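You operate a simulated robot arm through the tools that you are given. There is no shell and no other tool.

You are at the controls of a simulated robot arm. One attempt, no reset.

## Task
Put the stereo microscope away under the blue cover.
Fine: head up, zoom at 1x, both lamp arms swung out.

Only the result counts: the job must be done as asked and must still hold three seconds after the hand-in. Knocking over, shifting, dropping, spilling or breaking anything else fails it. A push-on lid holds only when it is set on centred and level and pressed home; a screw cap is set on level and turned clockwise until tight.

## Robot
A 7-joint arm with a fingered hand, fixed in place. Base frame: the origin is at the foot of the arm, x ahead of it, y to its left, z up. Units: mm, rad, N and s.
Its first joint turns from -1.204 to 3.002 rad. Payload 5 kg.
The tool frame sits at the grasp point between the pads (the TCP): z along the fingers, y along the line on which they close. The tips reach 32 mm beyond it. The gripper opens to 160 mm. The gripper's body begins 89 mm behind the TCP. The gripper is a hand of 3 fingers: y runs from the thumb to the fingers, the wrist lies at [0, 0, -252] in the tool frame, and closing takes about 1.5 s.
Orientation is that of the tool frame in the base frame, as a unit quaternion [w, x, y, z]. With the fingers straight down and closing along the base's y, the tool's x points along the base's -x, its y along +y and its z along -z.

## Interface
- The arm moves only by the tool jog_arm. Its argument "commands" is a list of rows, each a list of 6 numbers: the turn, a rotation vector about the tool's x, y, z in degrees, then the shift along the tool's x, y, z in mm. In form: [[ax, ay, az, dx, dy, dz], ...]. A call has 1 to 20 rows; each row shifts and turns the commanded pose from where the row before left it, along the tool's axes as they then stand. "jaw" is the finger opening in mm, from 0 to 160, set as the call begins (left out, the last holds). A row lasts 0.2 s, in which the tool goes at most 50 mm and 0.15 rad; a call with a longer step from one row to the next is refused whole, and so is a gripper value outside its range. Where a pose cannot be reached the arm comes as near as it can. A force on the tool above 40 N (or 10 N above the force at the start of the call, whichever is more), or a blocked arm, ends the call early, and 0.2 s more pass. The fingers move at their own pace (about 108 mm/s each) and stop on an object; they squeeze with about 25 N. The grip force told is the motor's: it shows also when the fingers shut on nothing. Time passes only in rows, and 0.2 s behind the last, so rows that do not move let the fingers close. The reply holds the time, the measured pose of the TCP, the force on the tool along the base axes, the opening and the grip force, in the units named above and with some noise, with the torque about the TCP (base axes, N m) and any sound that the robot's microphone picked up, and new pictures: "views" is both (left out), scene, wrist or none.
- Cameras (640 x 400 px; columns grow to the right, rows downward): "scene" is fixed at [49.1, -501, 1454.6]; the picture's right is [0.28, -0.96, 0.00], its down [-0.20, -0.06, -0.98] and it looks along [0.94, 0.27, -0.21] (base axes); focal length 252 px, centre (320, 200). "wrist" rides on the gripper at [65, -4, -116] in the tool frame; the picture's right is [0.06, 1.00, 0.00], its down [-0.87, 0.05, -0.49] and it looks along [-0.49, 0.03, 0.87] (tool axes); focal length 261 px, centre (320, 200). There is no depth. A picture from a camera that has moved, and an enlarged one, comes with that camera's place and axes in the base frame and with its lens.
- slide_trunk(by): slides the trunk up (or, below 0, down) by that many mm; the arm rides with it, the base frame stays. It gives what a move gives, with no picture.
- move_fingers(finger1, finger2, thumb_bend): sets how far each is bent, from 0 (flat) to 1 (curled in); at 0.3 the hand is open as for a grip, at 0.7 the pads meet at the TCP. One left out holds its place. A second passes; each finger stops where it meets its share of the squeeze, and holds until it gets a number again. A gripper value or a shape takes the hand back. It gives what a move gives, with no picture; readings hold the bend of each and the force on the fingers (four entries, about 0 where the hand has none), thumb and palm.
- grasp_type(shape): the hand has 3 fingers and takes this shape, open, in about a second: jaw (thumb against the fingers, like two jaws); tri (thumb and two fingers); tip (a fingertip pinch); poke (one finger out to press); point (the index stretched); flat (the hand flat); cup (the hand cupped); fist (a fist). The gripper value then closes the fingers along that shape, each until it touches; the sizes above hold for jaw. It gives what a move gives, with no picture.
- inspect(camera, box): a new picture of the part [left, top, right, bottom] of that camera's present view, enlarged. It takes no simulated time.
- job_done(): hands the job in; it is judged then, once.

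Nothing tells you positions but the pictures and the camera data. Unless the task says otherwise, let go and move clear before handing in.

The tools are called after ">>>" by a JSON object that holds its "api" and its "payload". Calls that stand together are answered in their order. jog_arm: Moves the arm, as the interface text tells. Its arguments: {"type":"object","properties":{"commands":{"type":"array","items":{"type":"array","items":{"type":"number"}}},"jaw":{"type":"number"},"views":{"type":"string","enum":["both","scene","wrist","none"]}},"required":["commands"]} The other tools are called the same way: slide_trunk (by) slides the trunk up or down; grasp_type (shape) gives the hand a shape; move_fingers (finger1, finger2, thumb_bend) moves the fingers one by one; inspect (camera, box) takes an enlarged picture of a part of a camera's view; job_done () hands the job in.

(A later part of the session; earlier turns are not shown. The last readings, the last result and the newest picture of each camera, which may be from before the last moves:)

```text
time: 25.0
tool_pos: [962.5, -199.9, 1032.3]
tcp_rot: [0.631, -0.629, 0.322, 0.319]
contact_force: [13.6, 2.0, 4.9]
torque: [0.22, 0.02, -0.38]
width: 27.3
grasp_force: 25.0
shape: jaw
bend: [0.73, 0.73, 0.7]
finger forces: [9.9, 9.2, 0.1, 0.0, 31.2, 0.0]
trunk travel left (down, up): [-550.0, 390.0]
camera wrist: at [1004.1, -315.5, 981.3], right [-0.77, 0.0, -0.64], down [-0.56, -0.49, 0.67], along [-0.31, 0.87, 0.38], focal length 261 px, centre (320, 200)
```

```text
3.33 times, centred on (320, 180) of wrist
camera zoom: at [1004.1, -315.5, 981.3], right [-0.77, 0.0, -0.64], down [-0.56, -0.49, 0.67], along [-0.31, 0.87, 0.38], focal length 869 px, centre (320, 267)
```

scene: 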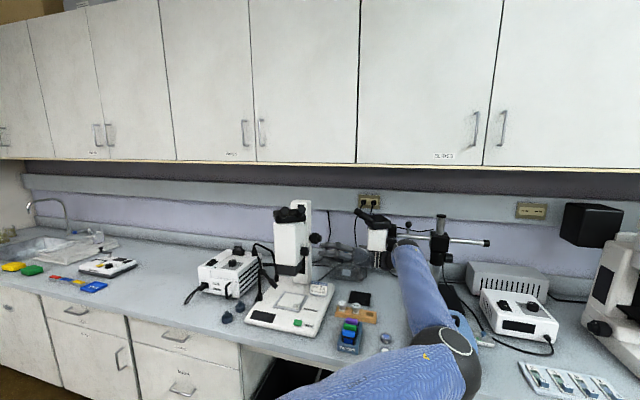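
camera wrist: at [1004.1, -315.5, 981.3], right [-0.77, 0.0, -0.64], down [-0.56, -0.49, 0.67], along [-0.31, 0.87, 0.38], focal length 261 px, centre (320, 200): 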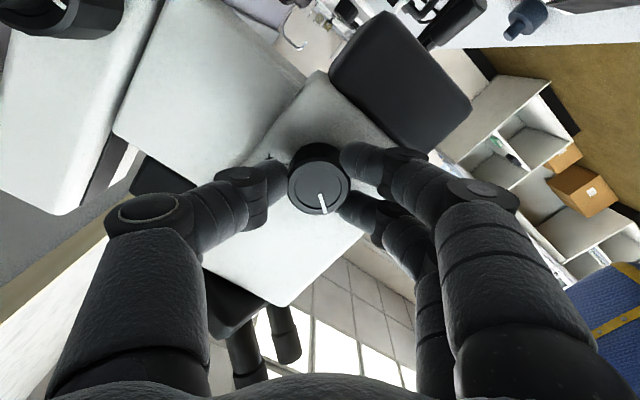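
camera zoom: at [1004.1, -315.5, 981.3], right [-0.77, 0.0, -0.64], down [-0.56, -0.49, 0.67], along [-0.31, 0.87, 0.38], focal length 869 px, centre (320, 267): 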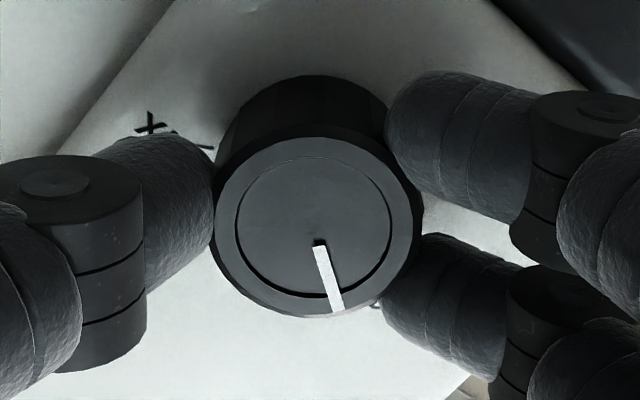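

The pointer now computes to about 54.6°. I'll open the hand, back away and check the reading against the marks.

>>> {"api": "jog_arm", "payload": {"commands": [[0, 0, 0, 0, 0, 0], [0, 0, 0, 0, 0, 0], [0, 0, 0, 0, 0, 0], [0, 0, 0, 0, 0, 0]], "jaw": 80, "views": "none"}}

>>> {"api": "jog_arm", "payload": {"commands": [[0, 0, 0, 0, 0, -20], [0, 0, 0, 0, 0, -20], [0, 0, 0, 0, 0, -20], [0, 0, 0, 0, 0, -20], [0, 0, 8, 0, 0, 0], [0, 0, 8, 0, 0, 0], [0, 0, 8, 0, 0, 0], [0, 0, 8, 0, 0, 0], [0, 0, 5, 0, 0, 0]], "views": "wrist"}}

>>> {"api": "inspect", "payload": {"camera": "wrist", "box": [240, 60, 400, 180]}}

>>> {"api": "inspect", "payload": {"camera": "scene", "box": [265, 220, 345, 270]}}

```text
time: 26.0
tool_pos: [960.5, -201.8, 1032.3]
tcp_rot: [0.631, -0.629, 0.322, 0.32]
contact_force: [-1.3, -0.1, -0.4]
torque: [0.0, 0.01, -0.01]
width: 79.5
grasp_force: 0.0
shape: jaw
bend: [0.72, 0.72, 0.7]
finger forces: [0.0, 0.1, 0.0, 0.0, 0.0, 0.0]
trunk travel left (down, up): [-550.0, 390.0]
```

```text
time: 28.0
tool_pos: [961.3, -280.4, 1030.1]
tcp_rot: [0.497, -0.493, 0.506, 0.504]
contact_force: [-0.3, 0.7, 0.1]
torque: [0.03, 0.02, 0.0]
width: 79.0
grasp_force: 0.1
shape: jaw
bend: [0.72, 0.72, 0.7]
finger forces: [0.1, 0.0, 0.0, 0.0, 0.0, 0.1]
trunk travel left (down, up): [-550.0, 390.0]
camera wrist: at [964.2, -395.5, 966.0], right [-1.0, 0.0, -0.04], down [-0.04, -0.49, 0.87], along [-0.02, 0.87, 0.49], focal length 261 px, centre (320, 200)
```

wrist: 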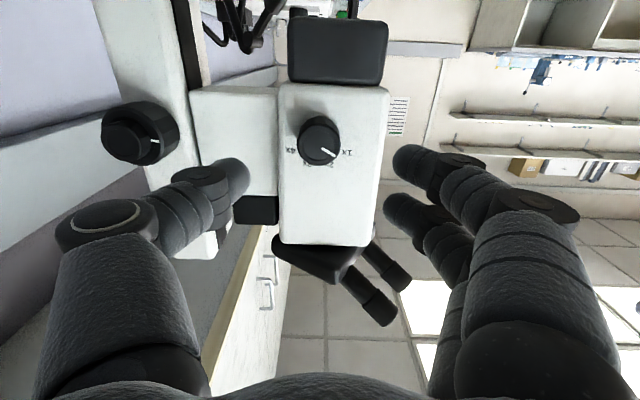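

```text
3.33 times, centred on (320, 120) of wrist
camera zoom: at [964.2, -395.5, 966.0], right [-1.0, 0.0, -0.04], down [-0.04, -0.49, 0.87], along [-0.02, 0.87, 0.49], focal length 869 px, centre (320, 467)
```

zoom: 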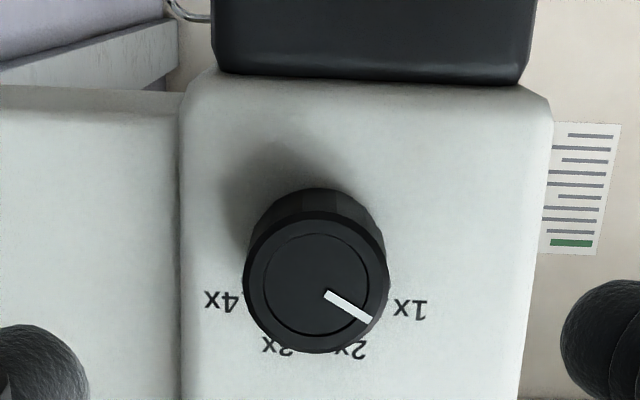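

```text
8.00 times, centred on (305, 245) of scene
camera zoom: at [49.1, -501.0, 1454.6], right [0.28, -0.96, 0.0], down [-0.2, -0.06, -0.98], along [0.94, 0.27, -0.21], focal length 2016 px, centre (440, -160)
```

zoom: 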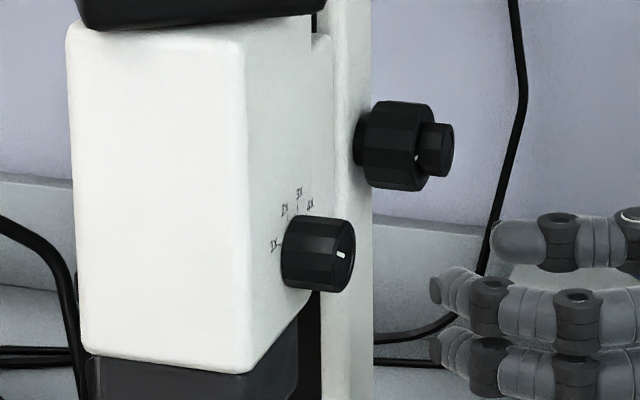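

The knob now points towards 1x. I'll zoom in further to measure the pointer accurately against the label.

>>> {"api": "inspect", "payload": {"camera": "wrist", "box": [290, 105, 354, 145]}}

>>> {"api": "inspect", "payload": {"camera": "wrist", "box": [280, 125, 360, 175]}}

>>> {"api": "inspect", "payload": {"camera": "scene", "box": [295, 236, 327, 256]}}

```text
10.00 times, centred on (322, 125) of wrist
camera zoom: at [964.2, -395.5, 966.0], right [-1.0, 0.0, -0.04], down [-0.04, -0.49, 0.87], along [-0.02, 0.87, 0.49], focal length 2606 px, centre (300, 950)
```

zoom: 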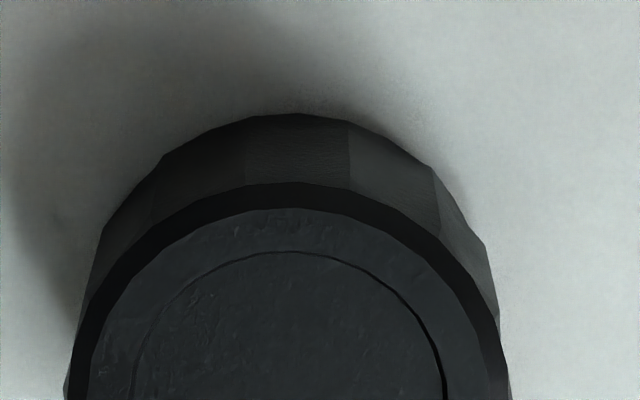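

```text
8.00 times, centred on (320, 150) of wrist
camera zoom: at [964.2, -395.5, 966.0], right [-1.0, 0.0, -0.04], down [-0.04, -0.49, 0.87], along [-0.02, 0.87, 0.49], focal length 2085 px, centre (320, 600)
```

zoom: 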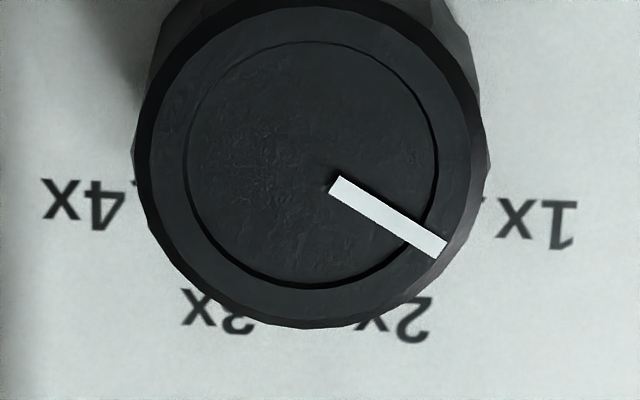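

```text
16.00 times, centred on (311, 246) of scene
camera zoom: at [49.1, -501.0, 1454.6], right [0.28, -0.96, 0.0], down [-0.2, -0.06, -0.98], along [0.94, 0.27, -0.21], focal length 4033 px, centre (464, -536)
```

zoom: 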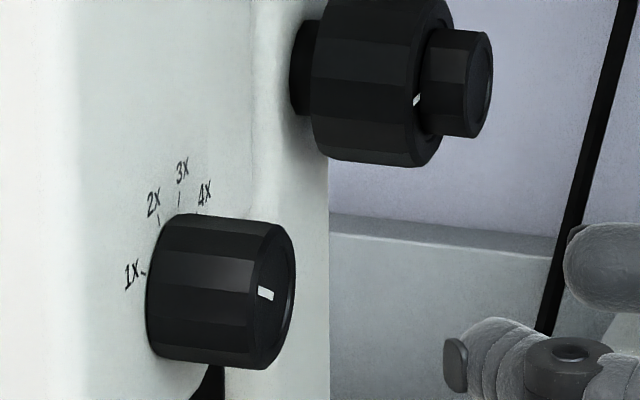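

The pointer measures about 58–59° and the 1x label about 57°, so zoom is at 1x. Next is the head height; I'll look closely at the focus knob on the column.

>>> {"api": "inspect", "payload": {"camera": "wrist", "box": [80, 80, 240, 180]}}

>>> {"api": "inspect", "payload": {"camera": "scene", "box": [260, 195, 350, 285]}}

```text
4.00 times, centred on (160, 130) of wrist
camera zoom: at [964.2, -395.5, 966.0], right [-1.0, 0.0, -0.04], down [-0.04, -0.49, 0.87], along [-0.02, 0.87, 0.49], focal length 1043 px, centre (960, 480)
```

zoom: 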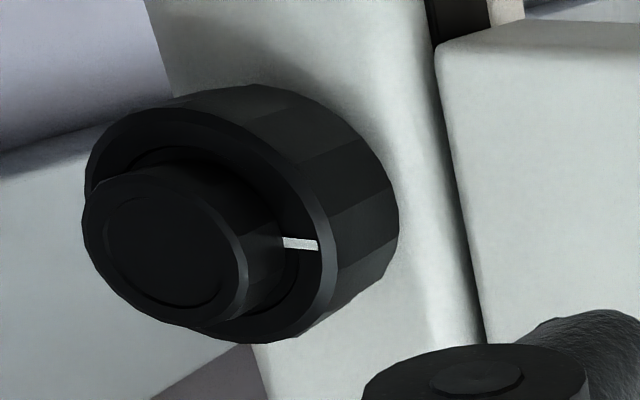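

```text
4.44 times, centred on (305, 240) of scene
camera zoom: at [49.1, -501.0, 1454.6], right [0.28, -0.96, 0.0], down [-0.2, -0.06, -0.98], along [0.94, 0.27, -0.21], focal length 1120 px, centre (387, 22)
```

zoom: 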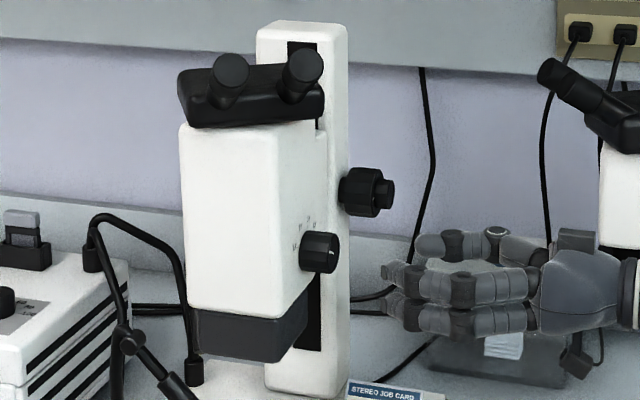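

The carriage spans about z=1003–1112 in a column slot running from 854 to about 1196, so there is room to raise the head by 80 mm or more. A straight-on grip of the focus knob would bring the hand close to the boom scope. So I'll first try gently gripping the head's sides from the front and lifting, and I'll back off and swing round to the front now.

>>> {"api": "jog_arm", "payload": {"commands": [[0, 0, 0, 0, 0, -25], [0, 0, 0, 0, 0, -25], [0, 0, 0, 0, 40, 0], [0, 0, 0, 0, 40, 0], [0, 0, 0, 0, 40, 0], [0, 0, 0, 0, 40, 0], [0, 0, 0, 0, 40, 0], [8.2, 0, 0, 0, 0, 0], [8.2, 0, 0, 0, 0, 0], [8.2, 0, 0, 0, 0, 0], [8.2, 0, 0, 0, 0, 0], [8.2, 0, 0, 0, 0, 0], [8.2, 0, 0, 0, 0, 0], [8.2, 0, 0, 0, 0, 0], [8.2, 0, 0, 0, 0, 0], [8.2, 0, 0, 0, 0, 0], [8.2, 0, 0, 0, 0, 0], [8.0, 0, 0, 0, 0, 0]], "jaw": 140, "views": "both"}}

```text
time: 31.8
tool_pos: [759.4, -330.0, 1036.4]
tcp_rot: [0.7, 0.003, 0.714, -0.002]
contact_force: [-0.1, -0.2, 0.4]
torque: [0.02, 0.01, 0.03]
width: 140.0
grasp_force: 0.1
shape: jaw
bend: [0.51, 0.51, 0.47]
finger forces: [0.0, 0.0, 0.0, 0.1, 0.0, 0.0]
trunk travel left (down, up): [-550.0, 390.0]
camera wrist: at [644.9, -333.2, 972.8], right [0.01, 1.0, -0.06], down [-0.47, 0.06, 0.88], along [0.88, 0.02, 0.47], focal length 261 px, centre (320, 200)
```

scene: 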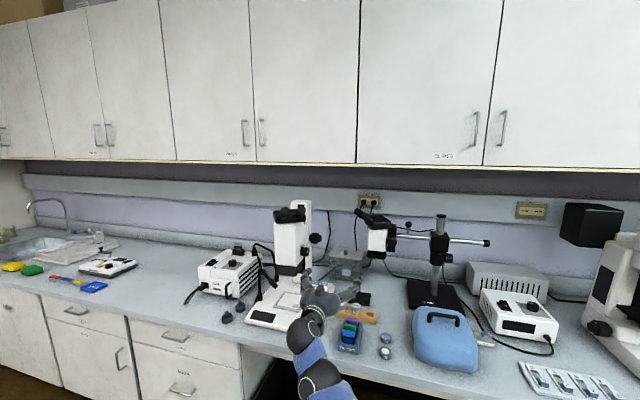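
wrist: 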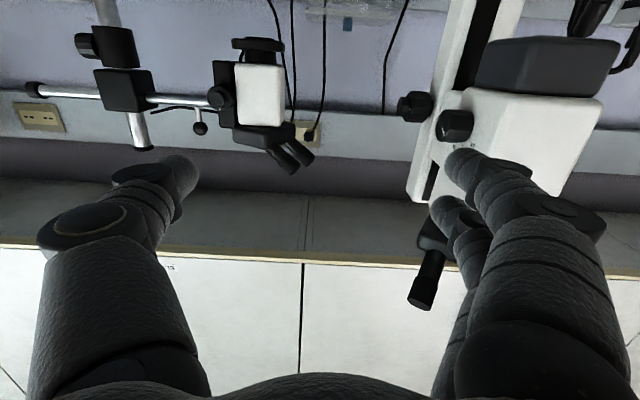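

Now I'll move in front of the head at about z≈1086.

>>> {"api": "jog_arm", "payload": {"commands": [[0, 0, 0, -8.3, 36.2, 0], [0, 0, 0, -8.3, 36.2, 0], [0, 0, 0, -8.3, 36.2, 0], [0, 0, 0, -8.3, 36.2, 0], [0, 0, 0, -8.3, 36.2, 0], [0, 0, 0, -8.3, 36.2, 0]], "jaw": 140, "views": "both"}}

>>> {"api": "inspect", "payload": {"camera": "wrist", "box": [180, 0, 460, 300]}}

```text
time: 33.2
tool_pos: [764.7, -120.2, 1082.6]
tcp_rot: [0.7, -0.002, 0.714, -0.013]
contact_force: [0.5, 1.7, 0.8]
torque: [0.05, 0.12, -0.16]
width: 139.9
grasp_force: 0.0
shape: jaw
bend: [0.51, 0.51, 0.47]
finger forces: [0.0, 0.0, 0.0, 0.1, 0.1, 0.0]
trunk travel left (down, up): [-550.0, 390.0]
camera wrist: at [648.8, -122.9, 1019.8], right [0.01, 1.0, -0.08], down [-0.47, 0.08, 0.88], along [0.88, 0.03, 0.47], focal length 261 px, centre (320, 200)
```

scene: 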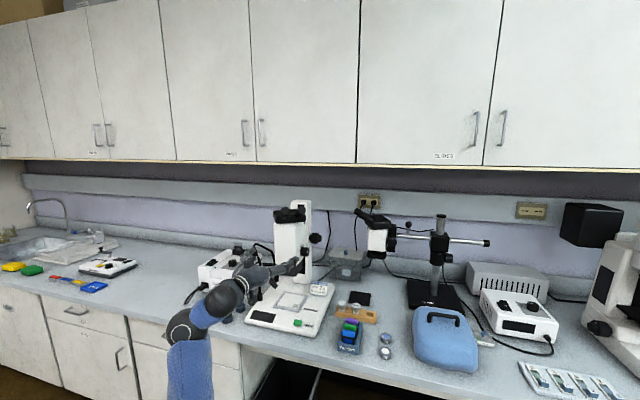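
wrist: 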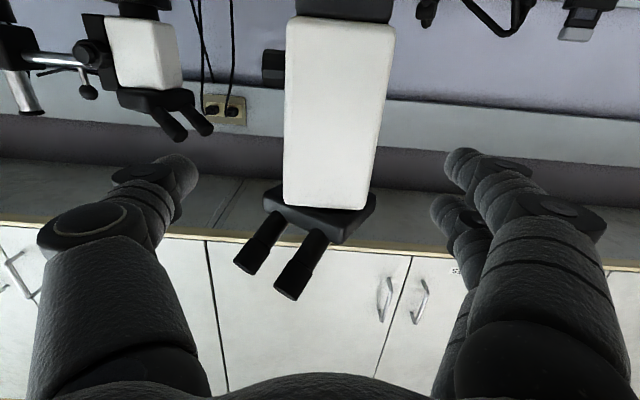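

```text
1.33 times, centred on (320, 150) of wrist
camera zoom: at [648.8, -122.9, 1019.8], right [0.01, 1.0, -0.08], down [-0.47, 0.08, 0.88], along [0.88, 0.03, 0.47], focal length 348 px, centre (320, 267)
```

zoom: 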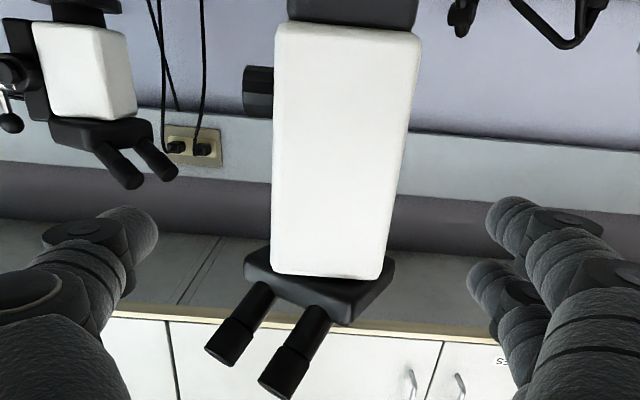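

The white body measures y −154 to −64 (centre −109) and z 994 to 1163. I'll centre on it and move forward, with thumb and fingers on either side of the body and above the zoom knob.

>>> {"api": "jog_arm", "payload": {"commands": [[0, 0, 0, -2, 5, 10], [0, 0, 0, -2, 6, 30], [0, 0, 0, -2, 1, 30], [0, 0, 0, -1, 1, 30], [0, 0, 0, 0, 0.5, 30], [0, 0, 0, 0, 0.5, 30], [0, 0, 0, 0, 0.5, 10]], "jaw": 140, "views": "both"}}

>>> {"api": "inspect", "payload": {"camera": "scene", "box": [250, 190, 350, 290]}}

```text
time: 34.8
tool_pos: [933.5, -98.0, 1090.6]
tcp_rot: [0.701, 0.002, 0.713, -0.001]
contact_force: [0.4, 0.0, 0.9]
torque: [0.0, -0.02, 0.0]
width: 140.4
grasp_force: 0.2
shape: jaw
bend: [0.51, 0.51, 0.47]
finger forces: [0.0, 0.0, 0.0, 0.0, 0.0, 0.0]
trunk travel left (down, up): [-550.0, 390.0]
camera wrist: at [818.3, -101.2, 1027.3], right [0.0, 1.0, -0.06], down [-0.48, 0.06, 0.88], along [0.88, 0.03, 0.48], focal length 261 px, centre (320, 200)
```

scene: 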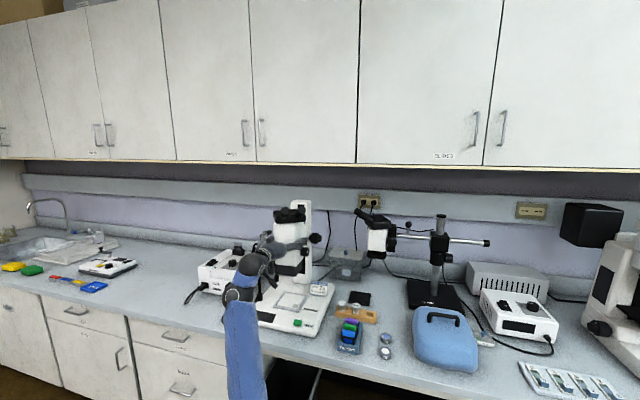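
wrist: 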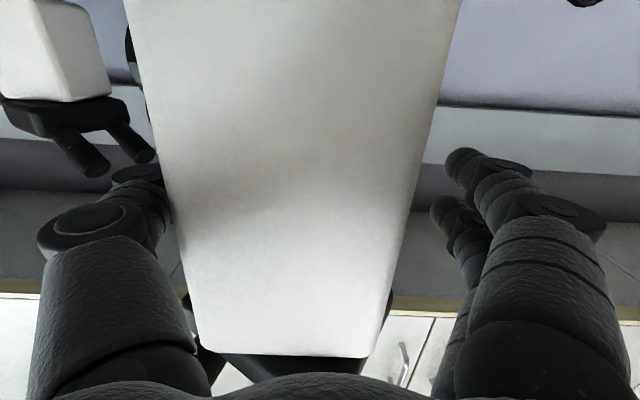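

```text
4.00 times, centred on (300, 240) of scene
camera zoom: at [49.1, -501.0, 1454.6], right [0.28, -0.96, 0.0], down [-0.2, -0.06, -0.98], along [0.94, 0.27, -0.21], focal length 1008 px, centre (400, 40)
```

zoom: 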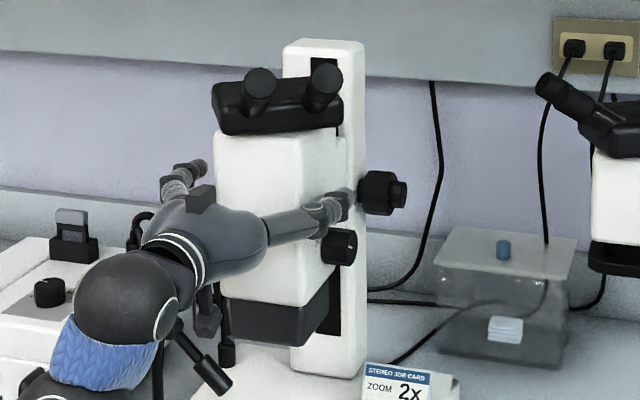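

The hand straddles the head but sits about 11 mm too far left. I'll centre it, then close gently on the body.

>>> {"api": "jog_arm", "payload": {"commands": [[0, 0, 0, 0, -6, 0], [0, 0, 0, 0, -5, 0], [0, 0, 0, 0, 0, 0]], "views": "none"}}

>>> {"api": "jog_arm", "payload": {"commands": [[0, 0, 0, 0, 0, 0], [0, 0, 0, 0, 0, 0], [0, 0, 0, 0, 0, 0], [0, 0, 0, 0, 0, 0], [0, 0, 0, 0, 0, 0]], "jaw": 60, "views": "wrist"}}

```text
time: 35.6
tool_pos: [932.7, -110.3, 1090.1]
tcp_rot: [0.701, 0.001, 0.713, 0.0]
contact_force: [1.1, -0.6, -0.5]
torque: [0.0, -0.02, -0.02]
width: 139.9
grasp_force: 0.2
shape: jaw
bend: [0.51, 0.51, 0.47]
finger forces: [0.0, 0.1, 0.1, 0.0, 0.0, 0.0]
trunk travel left (down, up): [-550.0, 390.0]
```

```text
time: 36.8
tool_pos: [933.0, -110.2, 1088.2]
tcp_rot: [0.701, 0.002, 0.713, -0.001]
contact_force: [1.6, -0.8, 0.2]
torque: [0.0, -0.02, 0.02]
width: 88.1
grasp_force: 25.5
shape: jaw
bend: [0.72, 0.72, 0.7]
finger forces: [11.3, 11.2, 0.0, 0.0, 22.9, 0.0]
trunk travel left (down, up): [-550.0, 390.0]
camera wrist: at [817.7, -112.6, 1027.0], right [0.0, 1.0, -0.06], down [-0.48, 0.06, 0.88], along [0.88, 0.03, 0.48], focal length 261 px, centre (320, 200)
```

wrist: 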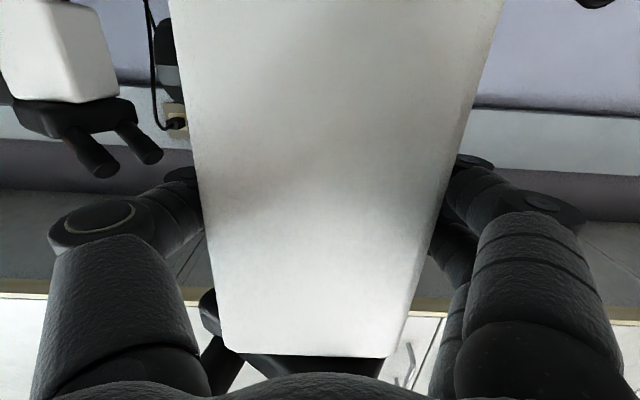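

The head body is gripped evenly, 88 mm wide. I'll lift a little and watch the force.

>>> {"api": "jog_arm", "payload": {"commands": [[0, 0, 0, -2, 0, 0], [0, 0, 0, -2, 0, 0], [0, 0, 0, -2, 0, 0], [0, 0, 0, 0, 0, 0]], "views": "wrist"}}

>>> {"api": "inspect", "payload": {"camera": "scene", "box": [250, 190, 350, 290]}}

```text
time: 37.8
tool_pos: [934.3, -108.8, 1094.8]
tcp_rot: [0.701, 0.001, 0.713, 0.0]
contact_force: [-5.0, -1.6, -10.0]
torque: [-0.02, 0.19, -0.02]
width: 87.5
grasp_force: 25.2
shape: jaw
bend: [0.72, 0.72, 0.7]
finger forces: [11.6, 11.9, 0.1, 0.0, 24.7, 0.0]
trunk travel left (down, up): [-550.0, 390.0]
camera wrist: at [818.0, -112.4, 1032.2], right [0.0, 1.0, -0.06], down [-0.48, 0.06, 0.88], along [0.88, 0.03, 0.47], focal length 261 px, centre (320, 200)
```

wrist: 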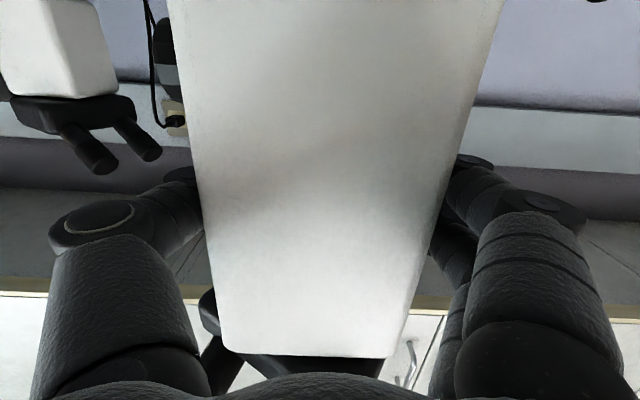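

```text
4.00 times, centred on (300, 240) of scene
camera zoom: at [49.1, -501.0, 1454.6], right [0.28, -0.96, 0.0], down [-0.2, -0.06, -0.98], along [0.94, 0.27, -0.21], focal length 1008 px, centre (400, 40)
```

zoom: 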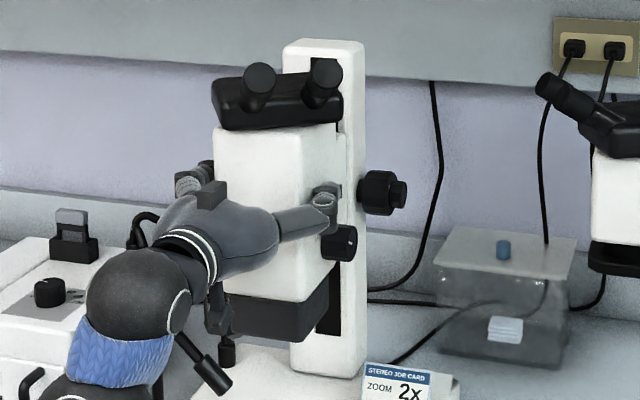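

The head slid up with the hand for about 10 N while the column stayed put. I'll keep raising it.

>>> {"api": "jog_arm", "payload": {"commands": [[0, 0, 0, -5, 0, 0], [0, 0, 0, -5, 0, 0], [0, 0, 0, -5, 0, 0], [0, 0, 0, -5, 0, 0], [0, 0, 0, -5, 0, 0], [0, 0, 0, -5, 0, 0], [0, 0, 0, 0, 0, 0]], "views": "wrist"}}

>>> {"api": "inspect", "payload": {"camera": "scene", "box": [250, 180, 350, 280]}}

```text
time: 39.4
tool_pos: [937.6, -108.8, 1123.2]
tcp_rot: [0.7, 0.002, 0.714, -0.001]
contact_force: [-1.7, 2.1, -34.4]
torque: [-0.08, 0.68, 0.15]
width: 87.5
grasp_force: 25.8
shape: jaw
bend: [0.72, 0.72, 0.7]
finger forces: [13.2, 13.2, 0.0, 0.0, 23.9, 0.1]
trunk travel left (down, up): [-550.0, 390.0]
camera wrist: at [821.1, -112.6, 1060.2], right [0.0, 1.0, -0.06], down [-0.47, 0.06, 0.88], along [0.88, 0.03, 0.47], focal length 261 px, centre (320, 200)
```

wrist: 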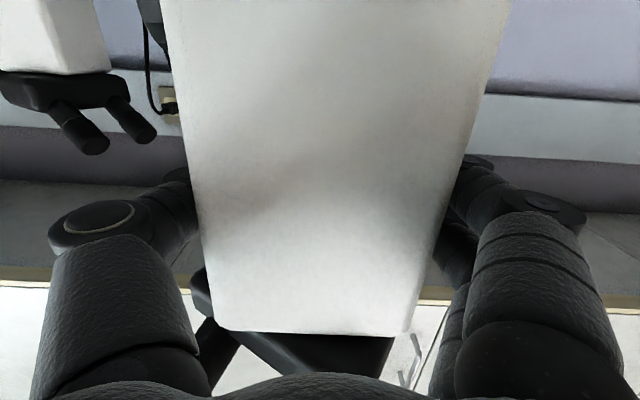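

```text
4.00 times, centred on (300, 230) of scene
camera zoom: at [49.1, -501.0, 1454.6], right [0.28, -0.96, 0.0], down [-0.2, -0.06, -0.98], along [0.94, 0.27, -0.21], focal length 1008 px, centre (400, 80)
```

zoom: 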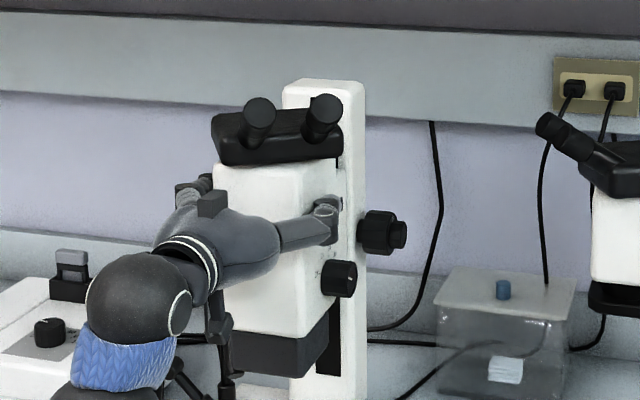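

The force rose to 34 N and the hand began sliding up the body, while the head itself rose only about 9–10 mm. It may have reached its upper stop, so I'll check the pictures before doing more.

>>> {"api": "inspect", "payload": {"camera": "scene", "box": [295, 226, 327, 256]}}

>>> {"api": "inspect", "payload": {"camera": "scene", "box": [265, 195, 329, 235]}}

>>> {"api": "inspect", "payload": {"camera": "scene", "box": [265, 230, 329, 270]}}

```text
13.33 times, centred on (311, 241) of scene
camera zoom: at [49.1, -501.0, 1454.6], right [0.28, -0.96, 0.0], down [-0.2, -0.06, -0.98], along [0.94, 0.27, -0.21], focal length 3360 px, centre (440, -347)
```

zoom: 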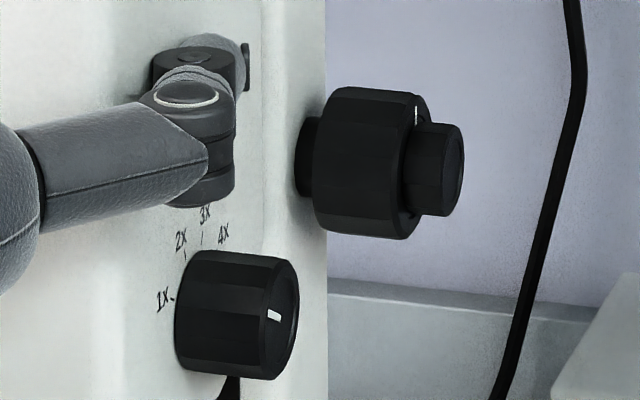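

```text
10.00 times, centred on (297, 215) of scene
camera zoom: at [49.1, -501.0, 1454.6], right [0.28, -0.96, 0.0], down [-0.2, -0.06, -0.98], along [0.94, 0.27, -0.21], focal length 2520 px, centre (550, 50)
```

zoom: 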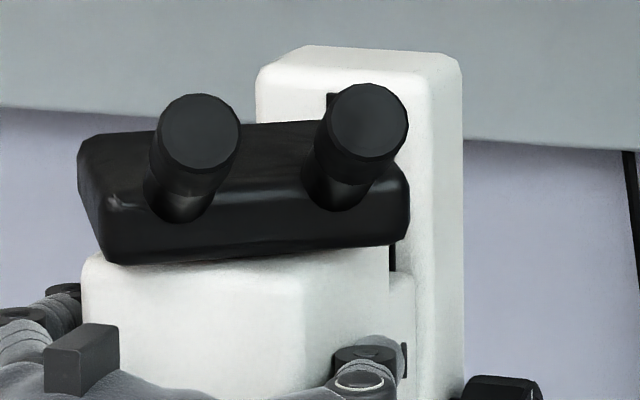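

```text
10.00 times, centred on (297, 250) of scene
camera zoom: at [49.1, -501.0, 1454.6], right [0.28, -0.96, 0.0], down [-0.2, -0.06, -0.98], along [0.94, 0.27, -0.21], focal length 2520 px, centre (550, -300)
```

zoom: 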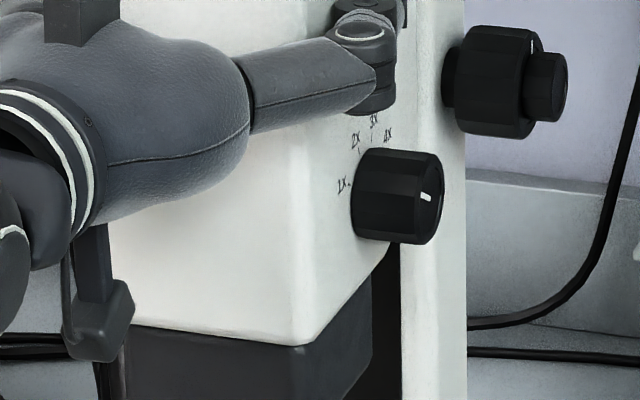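

The focus knob's white mark turned from front to top as the head rose, so head and knob are geared together. I'll hold still for a moment to see whether the force fades (a slow drive) or stays (an end stop).

>>> {"api": "jog_arm", "payload": {"commands": [[0, 0, 0, 0, 0, 0], [0, 0, 0, 0, 0, 0], [0, 0, 0, 0, 0, 0], [0, 0, 0, 0, 0, 0], [0, 0, 0, 0, 0, 0]], "views": "wrist"}}

>>> {"api": "inspect", "payload": {"camera": "scene", "box": [265, 195, 329, 235]}}

```text
time: 40.6
tool_pos: [937.0, -110.2, 1122.9]
tcp_rot: [0.699, 0.002, 0.715, -0.001]
contact_force: [-0.3, 4.2, -35.9]
torque: [-0.11, 0.69, 0.24]
width: 87.9
grasp_force: 25.1
shape: jaw
bend: [0.72, 0.72, 0.7]
finger forces: [13.6, 13.6, 0.0, 0.0, 22.9, 0.1]
trunk travel left (down, up): [-550.0, 390.0]
camera wrist: at [821.1, -112.7, 1060.2], right [0.0, 1.0, -0.06], down [-0.47, 0.06, 0.88], along [0.88, 0.03, 0.47], focal length 261 px, centre (320, 200)
```

wrist: 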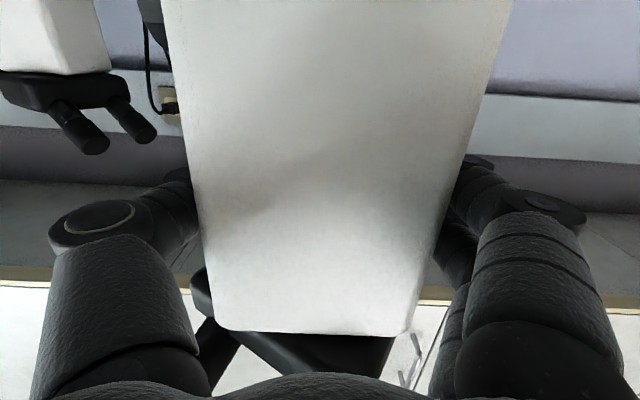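

```text
10.00 times, centred on (297, 215) of scene
camera zoom: at [49.1, -501.0, 1454.6], right [0.28, -0.96, 0.0], down [-0.2, -0.06, -0.98], along [0.94, 0.27, -0.21], focal length 2520 px, centre (550, 50)
```

zoom: 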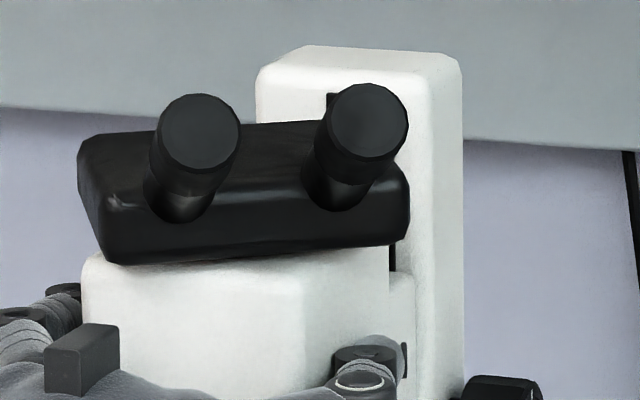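

The force stays at 36 N with no more movement, although 10 N was enough earlier, so the head is against its upper stop. I'll open, back straight out and confirm the head stays up.

>>> {"api": "jog_arm", "payload": {"commands": [[0, 0, 0, 0, 0, 0], [0, 0, 0, 0, 0, 0], [0, 0, 0, 0, 0, 0], [0, 0, 0, 0, 0, -30], [0, 0, 0, 0, 0, -40], [0, 0, 0, 0, 0, -40], [0, 0, 0, 0, 0, -40], [0, 0, 0, 0, 0, -40]], "jaw": 140, "views": "both"}}

>>> {"api": "inspect", "payload": {"camera": "scene", "box": [265, 195, 329, 235]}}

>>> {"api": "inspect", "payload": {"camera": "scene", "box": [265, 230, 329, 270]}}

```text
time: 42.4
tool_pos: [742.9, -106.5, 1128.9]
tcp_rot: [0.701, 0.002, 0.713, -0.002]
contact_force: [-0.9, 0.9, -0.2]
torque: [0.01, 0.04, -0.05]
width: 139.8
grasp_force: 0.1
shape: jaw
bend: [0.51, 0.51, 0.47]
finger forces: [0.0, 0.0, 0.0, 0.0, 0.0, 0.1]
trunk travel left (down, up): [-550.0, 390.0]
camera wrist: at [626.9, -109.4, 1067.2], right [0.01, 1.0, -0.06], down [-0.48, 0.06, 0.88], along [0.88, 0.03, 0.48], focal length 261 px, centre (320, 200)
```

scene: 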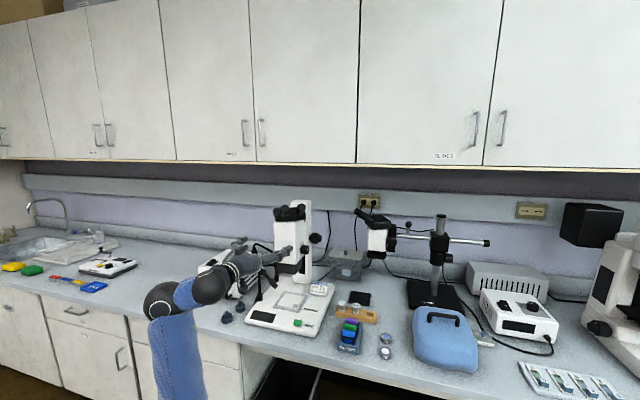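
wrist: 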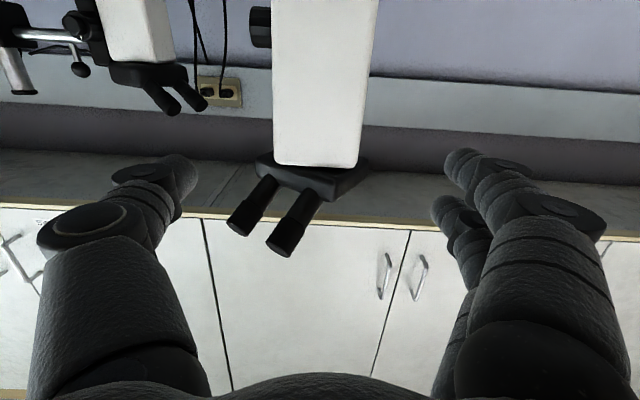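

```text
10.00 times, centred on (297, 215) of scene
camera zoom: at [49.1, -501.0, 1454.6], right [0.28, -0.96, 0.0], down [-0.2, -0.06, -0.98], along [0.94, 0.27, -0.21], focal length 2520 px, centre (550, 50)
```

zoom: 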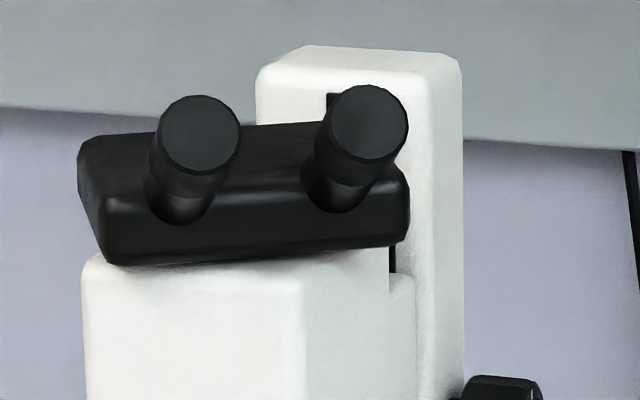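

```text
10.00 times, centred on (297, 250) of scene
camera zoom: at [49.1, -501.0, 1454.6], right [0.28, -0.96, 0.0], down [-0.2, -0.06, -0.98], along [0.94, 0.27, -0.21], focal length 2520 px, centre (550, -300)
```

zoom: 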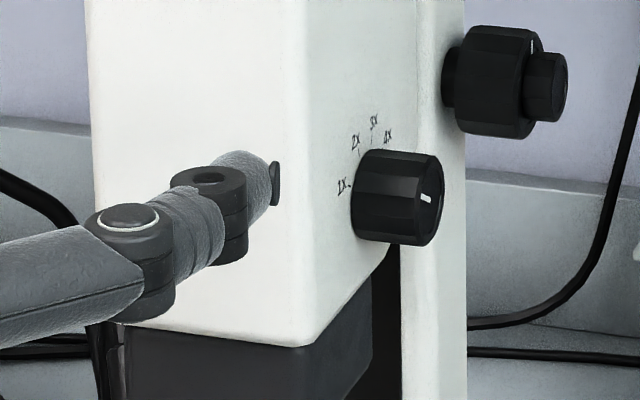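

The head stays up after release. Now the lamp arms: I'll tilt the camera down and look at them closely to see how they hinge.

>>> {"api": "jog_arm", "payload": {"commands": [[0, 8, 0, 0, 12, 0], [0, 8, 0, 0, 12, 0], [0, 8, 0, 0, 12, 0], [0, 8, 0, 0, 12, 0], [0, 8, 0, 0, 12, 0], [0, 8, 0, 0, 12, 0], [0, 4, 0, 0, 12, 0]], "jaw": 140, "views": "both"}}

>>> {"api": "inspect", "payload": {"camera": "wrist", "box": [240, 60, 440, 260]}}

```text
time: 43.1
tool_pos: [814.4, -130.6, 1041.8]
tcp_rot: [0.616, -0.006, 0.783, -0.088]
contact_force: [-0.4, 0.5, 0.6]
torque: [0.02, 0.0, 0.04]
width: 140.0
grasp_force: 0.0
shape: jaw
bend: [0.51, 0.51, 0.47]
finger forces: [0.1, 0.0, 0.0, 0.0, 0.0, 0.0]
out of reach, approached as far as the arm can: row 1, 2, 3
trunk travel left (down, up): [-550.0, 390.0]
stopped in row 3: the arm was blocked; the commanded pose is now the measured one
camera wrist: at [688.2, -127.6, 1006.9], right [0.08, 0.97, -0.21], down [-0.26, 0.22, 0.94], along [0.96, -0.02, 0.27], focal length 261 px, centre (320, 200)
```

scene: 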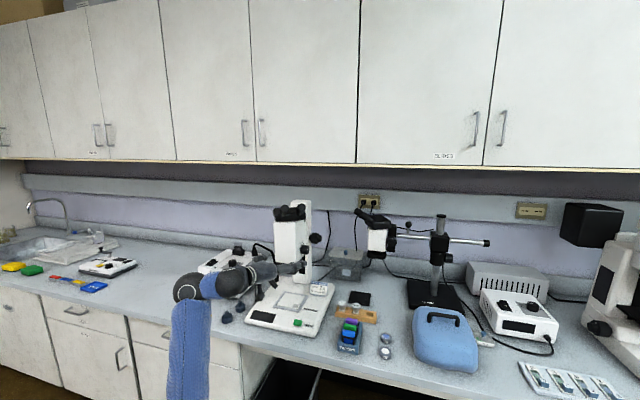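
wrist: 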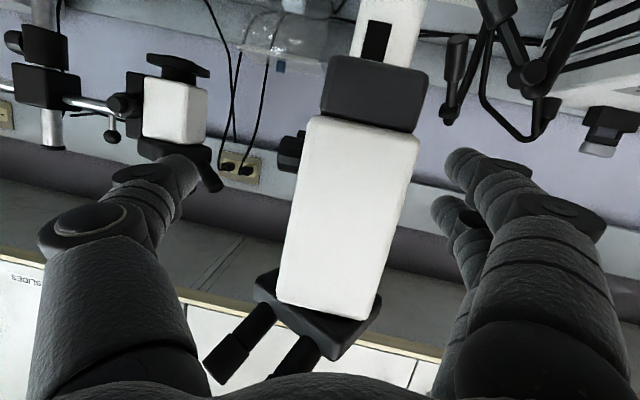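

```text
2.00 times, centred on (340, 160) of wrist
camera zoom: at [688.2, -127.6, 1006.9], right [0.08, 0.97, -0.21], down [-0.26, 0.22, 0.94], along [0.96, -0.02, 0.27], focal length 521 px, centre (280, 280)
```

zoom: 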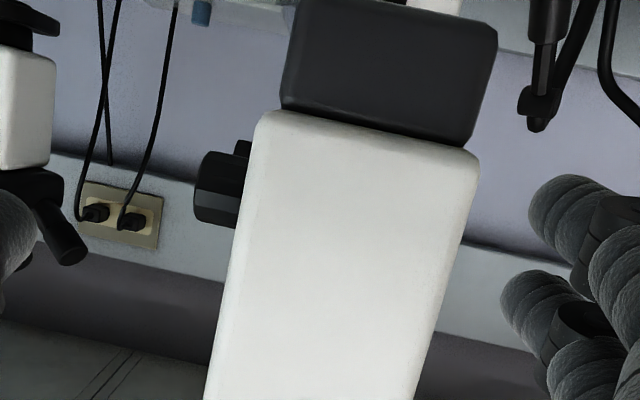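

The arm ran into a joint limit in this configuration and drifted forward. I'll back straight out along the tool axis before reconfiguring.

>>> {"api": "jog_arm", "payload": {"commands": [[0, 0, 0, 0, 0, -35], [0, 0, 0, 0, 0, -35], [0, 0, 0, 0, 0, -35], [0, 0, 0, 0, 0, -35], [0, 0, 0, 0, 0, -35], [0, 0, 0, 0, 0, -35]], "views": "both"}}

```text
time: 44.3
tool_pos: [741.9, -119.9, 1096.4]
tcp_rot: [0.681, 0.0, 0.725, -0.105]
contact_force: [0.5, 0.0, -0.5]
torque: [-0.01, 0.0, 0.03]
width: 140.0
grasp_force: 0.0
shape: jaw
bend: [0.51, 0.51, 0.47]
finger forces: [0.0, 0.1, 0.0, 0.0, 0.0, 0.0]
out of reach, approached as far as the arm can: row 1, 2, 3, 4, 5
trunk travel left (down, up): [-550.0, 390.0]
stopped in row 5: the arm was blocked; the commanded pose is now the measured one
camera wrist: at [623.8, -115.4, 1038.8], right [0.14, 0.97, -0.21], down [-0.41, 0.25, 0.87], along [0.9, -0.03, 0.44], focal length 261 px, centre (320, 200)
```

scene: 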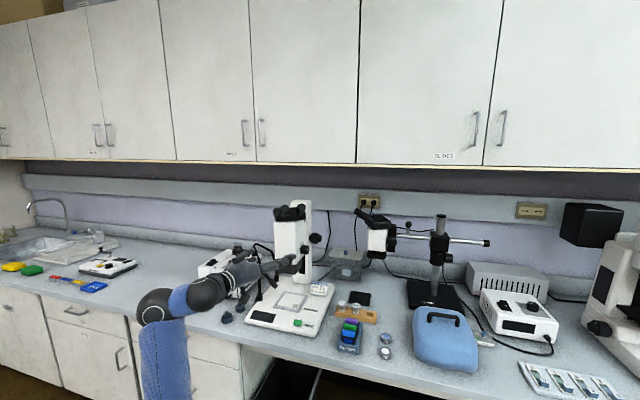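
wrist: 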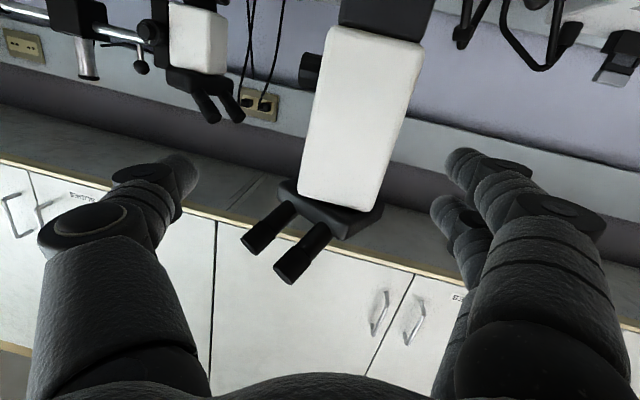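

I'll retrace to the right side, where this configuration was comfortable, then re-pitch the wrist there.

>>> {"api": "jog_arm", "payload": {"commands": [[0, 0, 0, 9, -32, 8], [0, 0, 0, 9, -32, 8], [0, 0, 0, 9, -32, 8], [0, 0, 0, 9, -32, 8], [0, 0, 0, 9, -32, 8], [0, 0, 0, 9, -32, 8]], "views": "none"}}

```text
time: 45.7
tool_pos: [758.3, -322.5, 1069.2]
tcp_rot: [0.68, 0.0, 0.726, -0.103]
contact_force: [0.1, 0.4, 0.1]
torque: [-0.02, -0.02, 0.02]
width: 139.8
grasp_force: 0.2
shape: jaw
bend: [0.51, 0.51, 0.47]
finger forces: [0.0, 0.2, 0.0, 0.0, 0.1, 0.1]
trunk travel left (down, up): [-550.0, 390.0]
```

That pose was reached. Now I'll level the roll, yaw left and pitch the tool down to return to the earlier elbow-right posture.

>>> {"api": "jog_arm", "payload": {"commands": [[0, 0, 8.5, 0, 0, 0], [-7.99, 0, -0.41, 0, 0, 0], [-7.99, 0, -0.41, 0, 0, 0], [-7.99, 0, -0.41, 0, 0, 0], [-7.99, 0, -0.41, 0, 0, 0], [-7.99, 0, -0.41, 0, 0, 0], [-7.99, 0, -0.41, 0, 0, 0], [-7.99, 0, -0.41, 0, 0, 0], [-7.99, 0, -0.41, 0, 0, 0], [0, 7.85, 0, 0, 0, 0], [0, 7.85, 0, 0, 0, 0], [0, 7.85, 0, 0, 0, 0], [0, 7.85, 0, 0, 0, 0], [0, 7.85, 0, 0, 0, 0], [0, 7.85, 0, 0, 0, 0], [0, 7.85, 0, 0, 0, 0]], "views": "both"}}

```text
time: 49.3
tool_pos: [745.5, -320.5, 1003.3]
tcp_rot: [0.212, -0.408, 0.878, 0.133]
contact_force: [-0.2, 0.2, 0.0]
torque: [-0.06, -0.05, 0.02]
width: 140.0
grasp_force: 0.1
shape: jaw
bend: [0.51, 0.51, 0.47]
finger forces: [0.0, 0.0, 0.0, 0.1, 0.0, 0.1]
out of reach, approached as far as the arm can: row 2
trunk travel left (down, up): [-550.0, 390.0]
stopped in row 16: the arm was blocked; the commanded pose is now the measured one
camera wrist: at [680.6, -412.1, 1074.0], right [-0.81, 0.59, 0.03], down [0.33, 0.41, 0.85], along [0.49, 0.7, -0.52], focal length 261 px, centre (320, 200)
```

scene: 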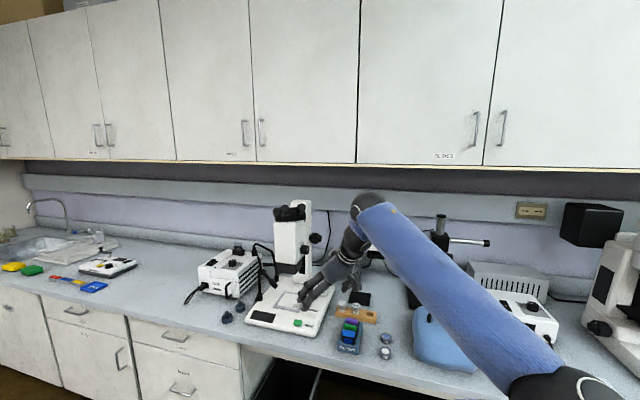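
wrist: 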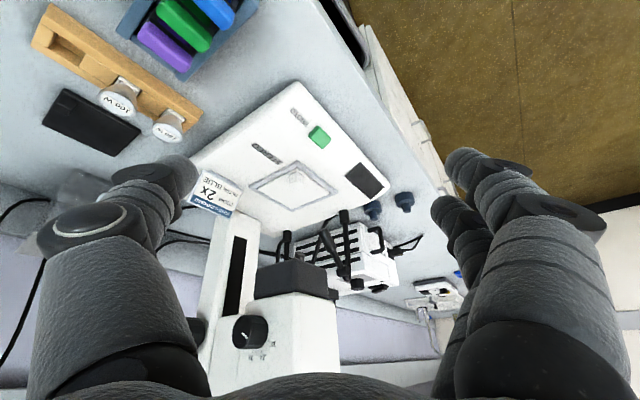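

The elbow is back on the right. I'll yaw to face forward and move left so the camera sees the two lamp arms.

>>> {"api": "jog_arm", "payload": {"commands": [[3.85, -0.49, 7.0, 0, 0, 0], [3.85, -0.49, 7.0, 0, 0, 0], [3.85, -0.49, 7.0, 0, 0, 0], [3.85, -0.49, 7.0, 0, 0, 0], [3.85, -0.49, 7.0, 0, 0, 0], [3.85, -0.49, 7.0, 0, 0, 0], [3.85, -0.49, 7.0, 0, 0, 0], [0, 0, 0, 11.9, 37.1, -6.6], [0, 0, 0, 11.9, 37.1, -6.6], [0, 0, 0, 11.9, 37.1, -6.6], [0, 0, 0, 11.9, 37.1, -6.6], [0, 0, 0, 11.9, 37.1, -6.6], [0, 0, 0, 11.9, 37.1, -6.6], [0, 0, 0, 11.9, 37.1, -6.6]], "views": "both"}}

>>> {"api": "inspect", "payload": {"camera": "wrist", "box": [220, 120, 440, 320]}}

```text
time: 52.3
tool_pos: [675.8, -54.2, 1017.7]
tcp_rot: [0.251, 0.052, 0.966, 0.018]
contact_force: [0.6, 0.2, 0.8]
torque: [-0.01, 0.02, 0.01]
width: 139.8
grasp_force: 0.1
shape: jaw
bend: [0.51, 0.51, 0.47]
finger forces: [0.0, 0.1, 0.1, 0.0, 0.1, 0.0]
trunk travel left (down, up): [-550.0, 390.0]
camera wrist: at [563.5, -50.9, 1087.5], right [0.04, 1.0, 0.03], down [0.52, -0.05, 0.85], along [0.85, -0.02, -0.52], focal length 261 px, centre (320, 200)
```

scene: 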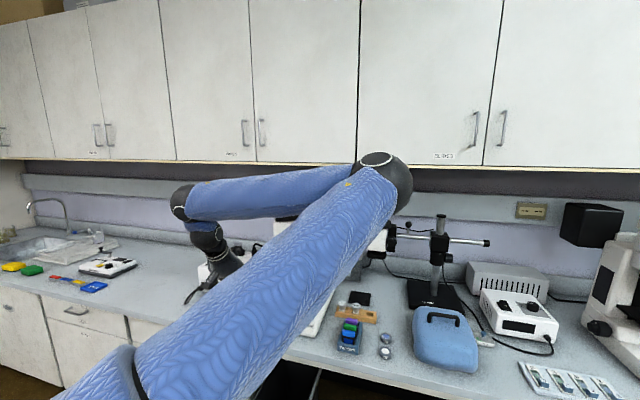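
wrist: 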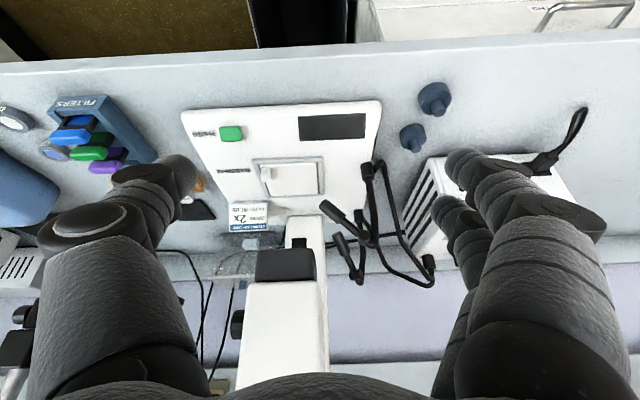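

```text
2.00 times, centred on (330, 220) of wrist
camera zoom: at [563.5, -50.9, 1087.5], right [0.04, 1.0, 0.03], down [0.52, -0.05, 0.85], along [0.85, -0.02, -0.52], focal length 521 px, centre (300, 160)
```

zoom: 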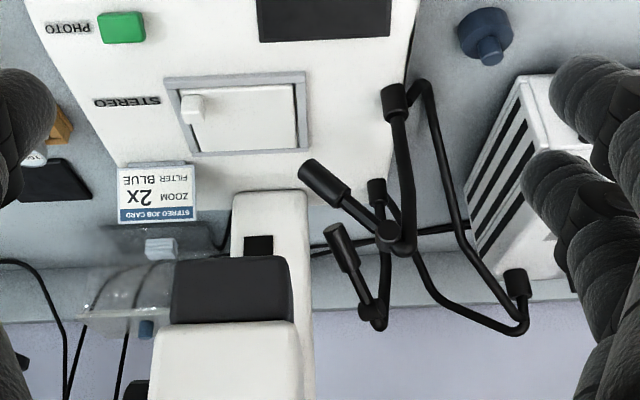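

Now the geometry is clear: each lamp sits on a vertical rod, the front one near (924, 20) and the rear one near (1055, 18), and both point at the stage. I'll roll the hand 90° so its narrow side faces the head and close the fingers into a stick for pushing the front lamp.

>>> {"api": "jog_arm", "payload": {"commands": [[0, 0, 8.2, 0, 0, 0], [0, 0, 8.2, 0, 0, 0], [0, 0, 8.2, 0, 0, 0], [0, 0, 8.2, 0, 0, 0], [0, 0, 8.2, 0, 0, 0], [0, 0, 8.2, 0, 0, 0], [0, 0, 8.2, 0, 0, 0], [0, 0, 8.2, 0, 0, 0], [0, 0, 8.2, 0, 0, 0], [0, 0, 8.2, 0, 0, 0], [0, 0, 8.0, 0, 0, 0]], "jaw": 0, "views": "both"}}

```text
time: 54.7
tool_pos: [791.7, -123.6, 1032.1]
tcp_rot: [0.156, 0.714, 0.656, 0.191]
contact_force: [-0.5, -1.0, -0.2]
torque: [0.03, 0.04, 0.04]
width: 0.0
grasp_force: 25.0
shape: jaw
bend: [0.65, 0.65, 0.67]
finger forces: [0.0, 0.0, 0.1, 0.1, 0.0, 0.0]
out of reach, approached as far as the arm can: row 9, 10, 11
trunk travel left (down, up): [-550.0, 390.0]
camera wrist: at [738.8, -60.9, 1136.3], right [0.88, -0.03, 0.48], down [-0.24, -0.88, 0.4], along [0.41, -0.47, -0.78], focal length 261 px, centre (320, 200)
```

scene: 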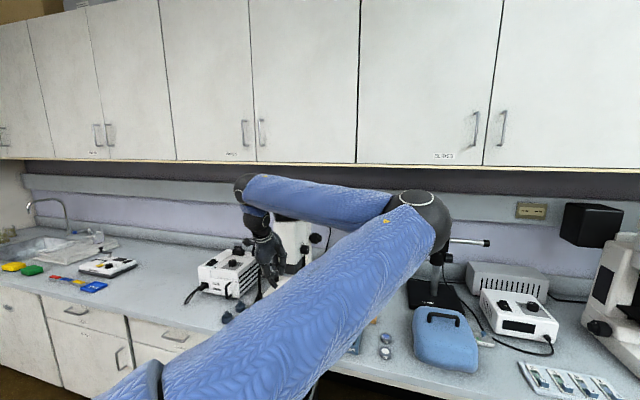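
wrist: 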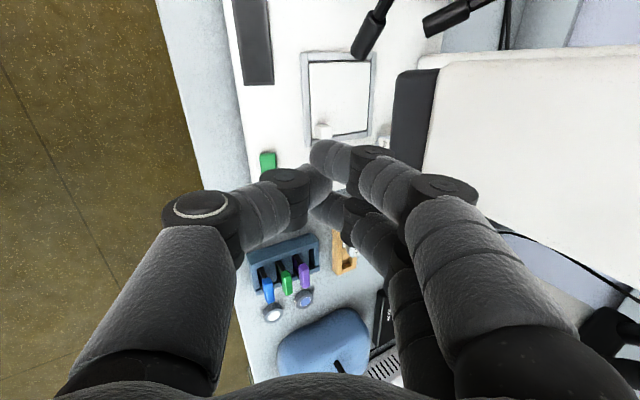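

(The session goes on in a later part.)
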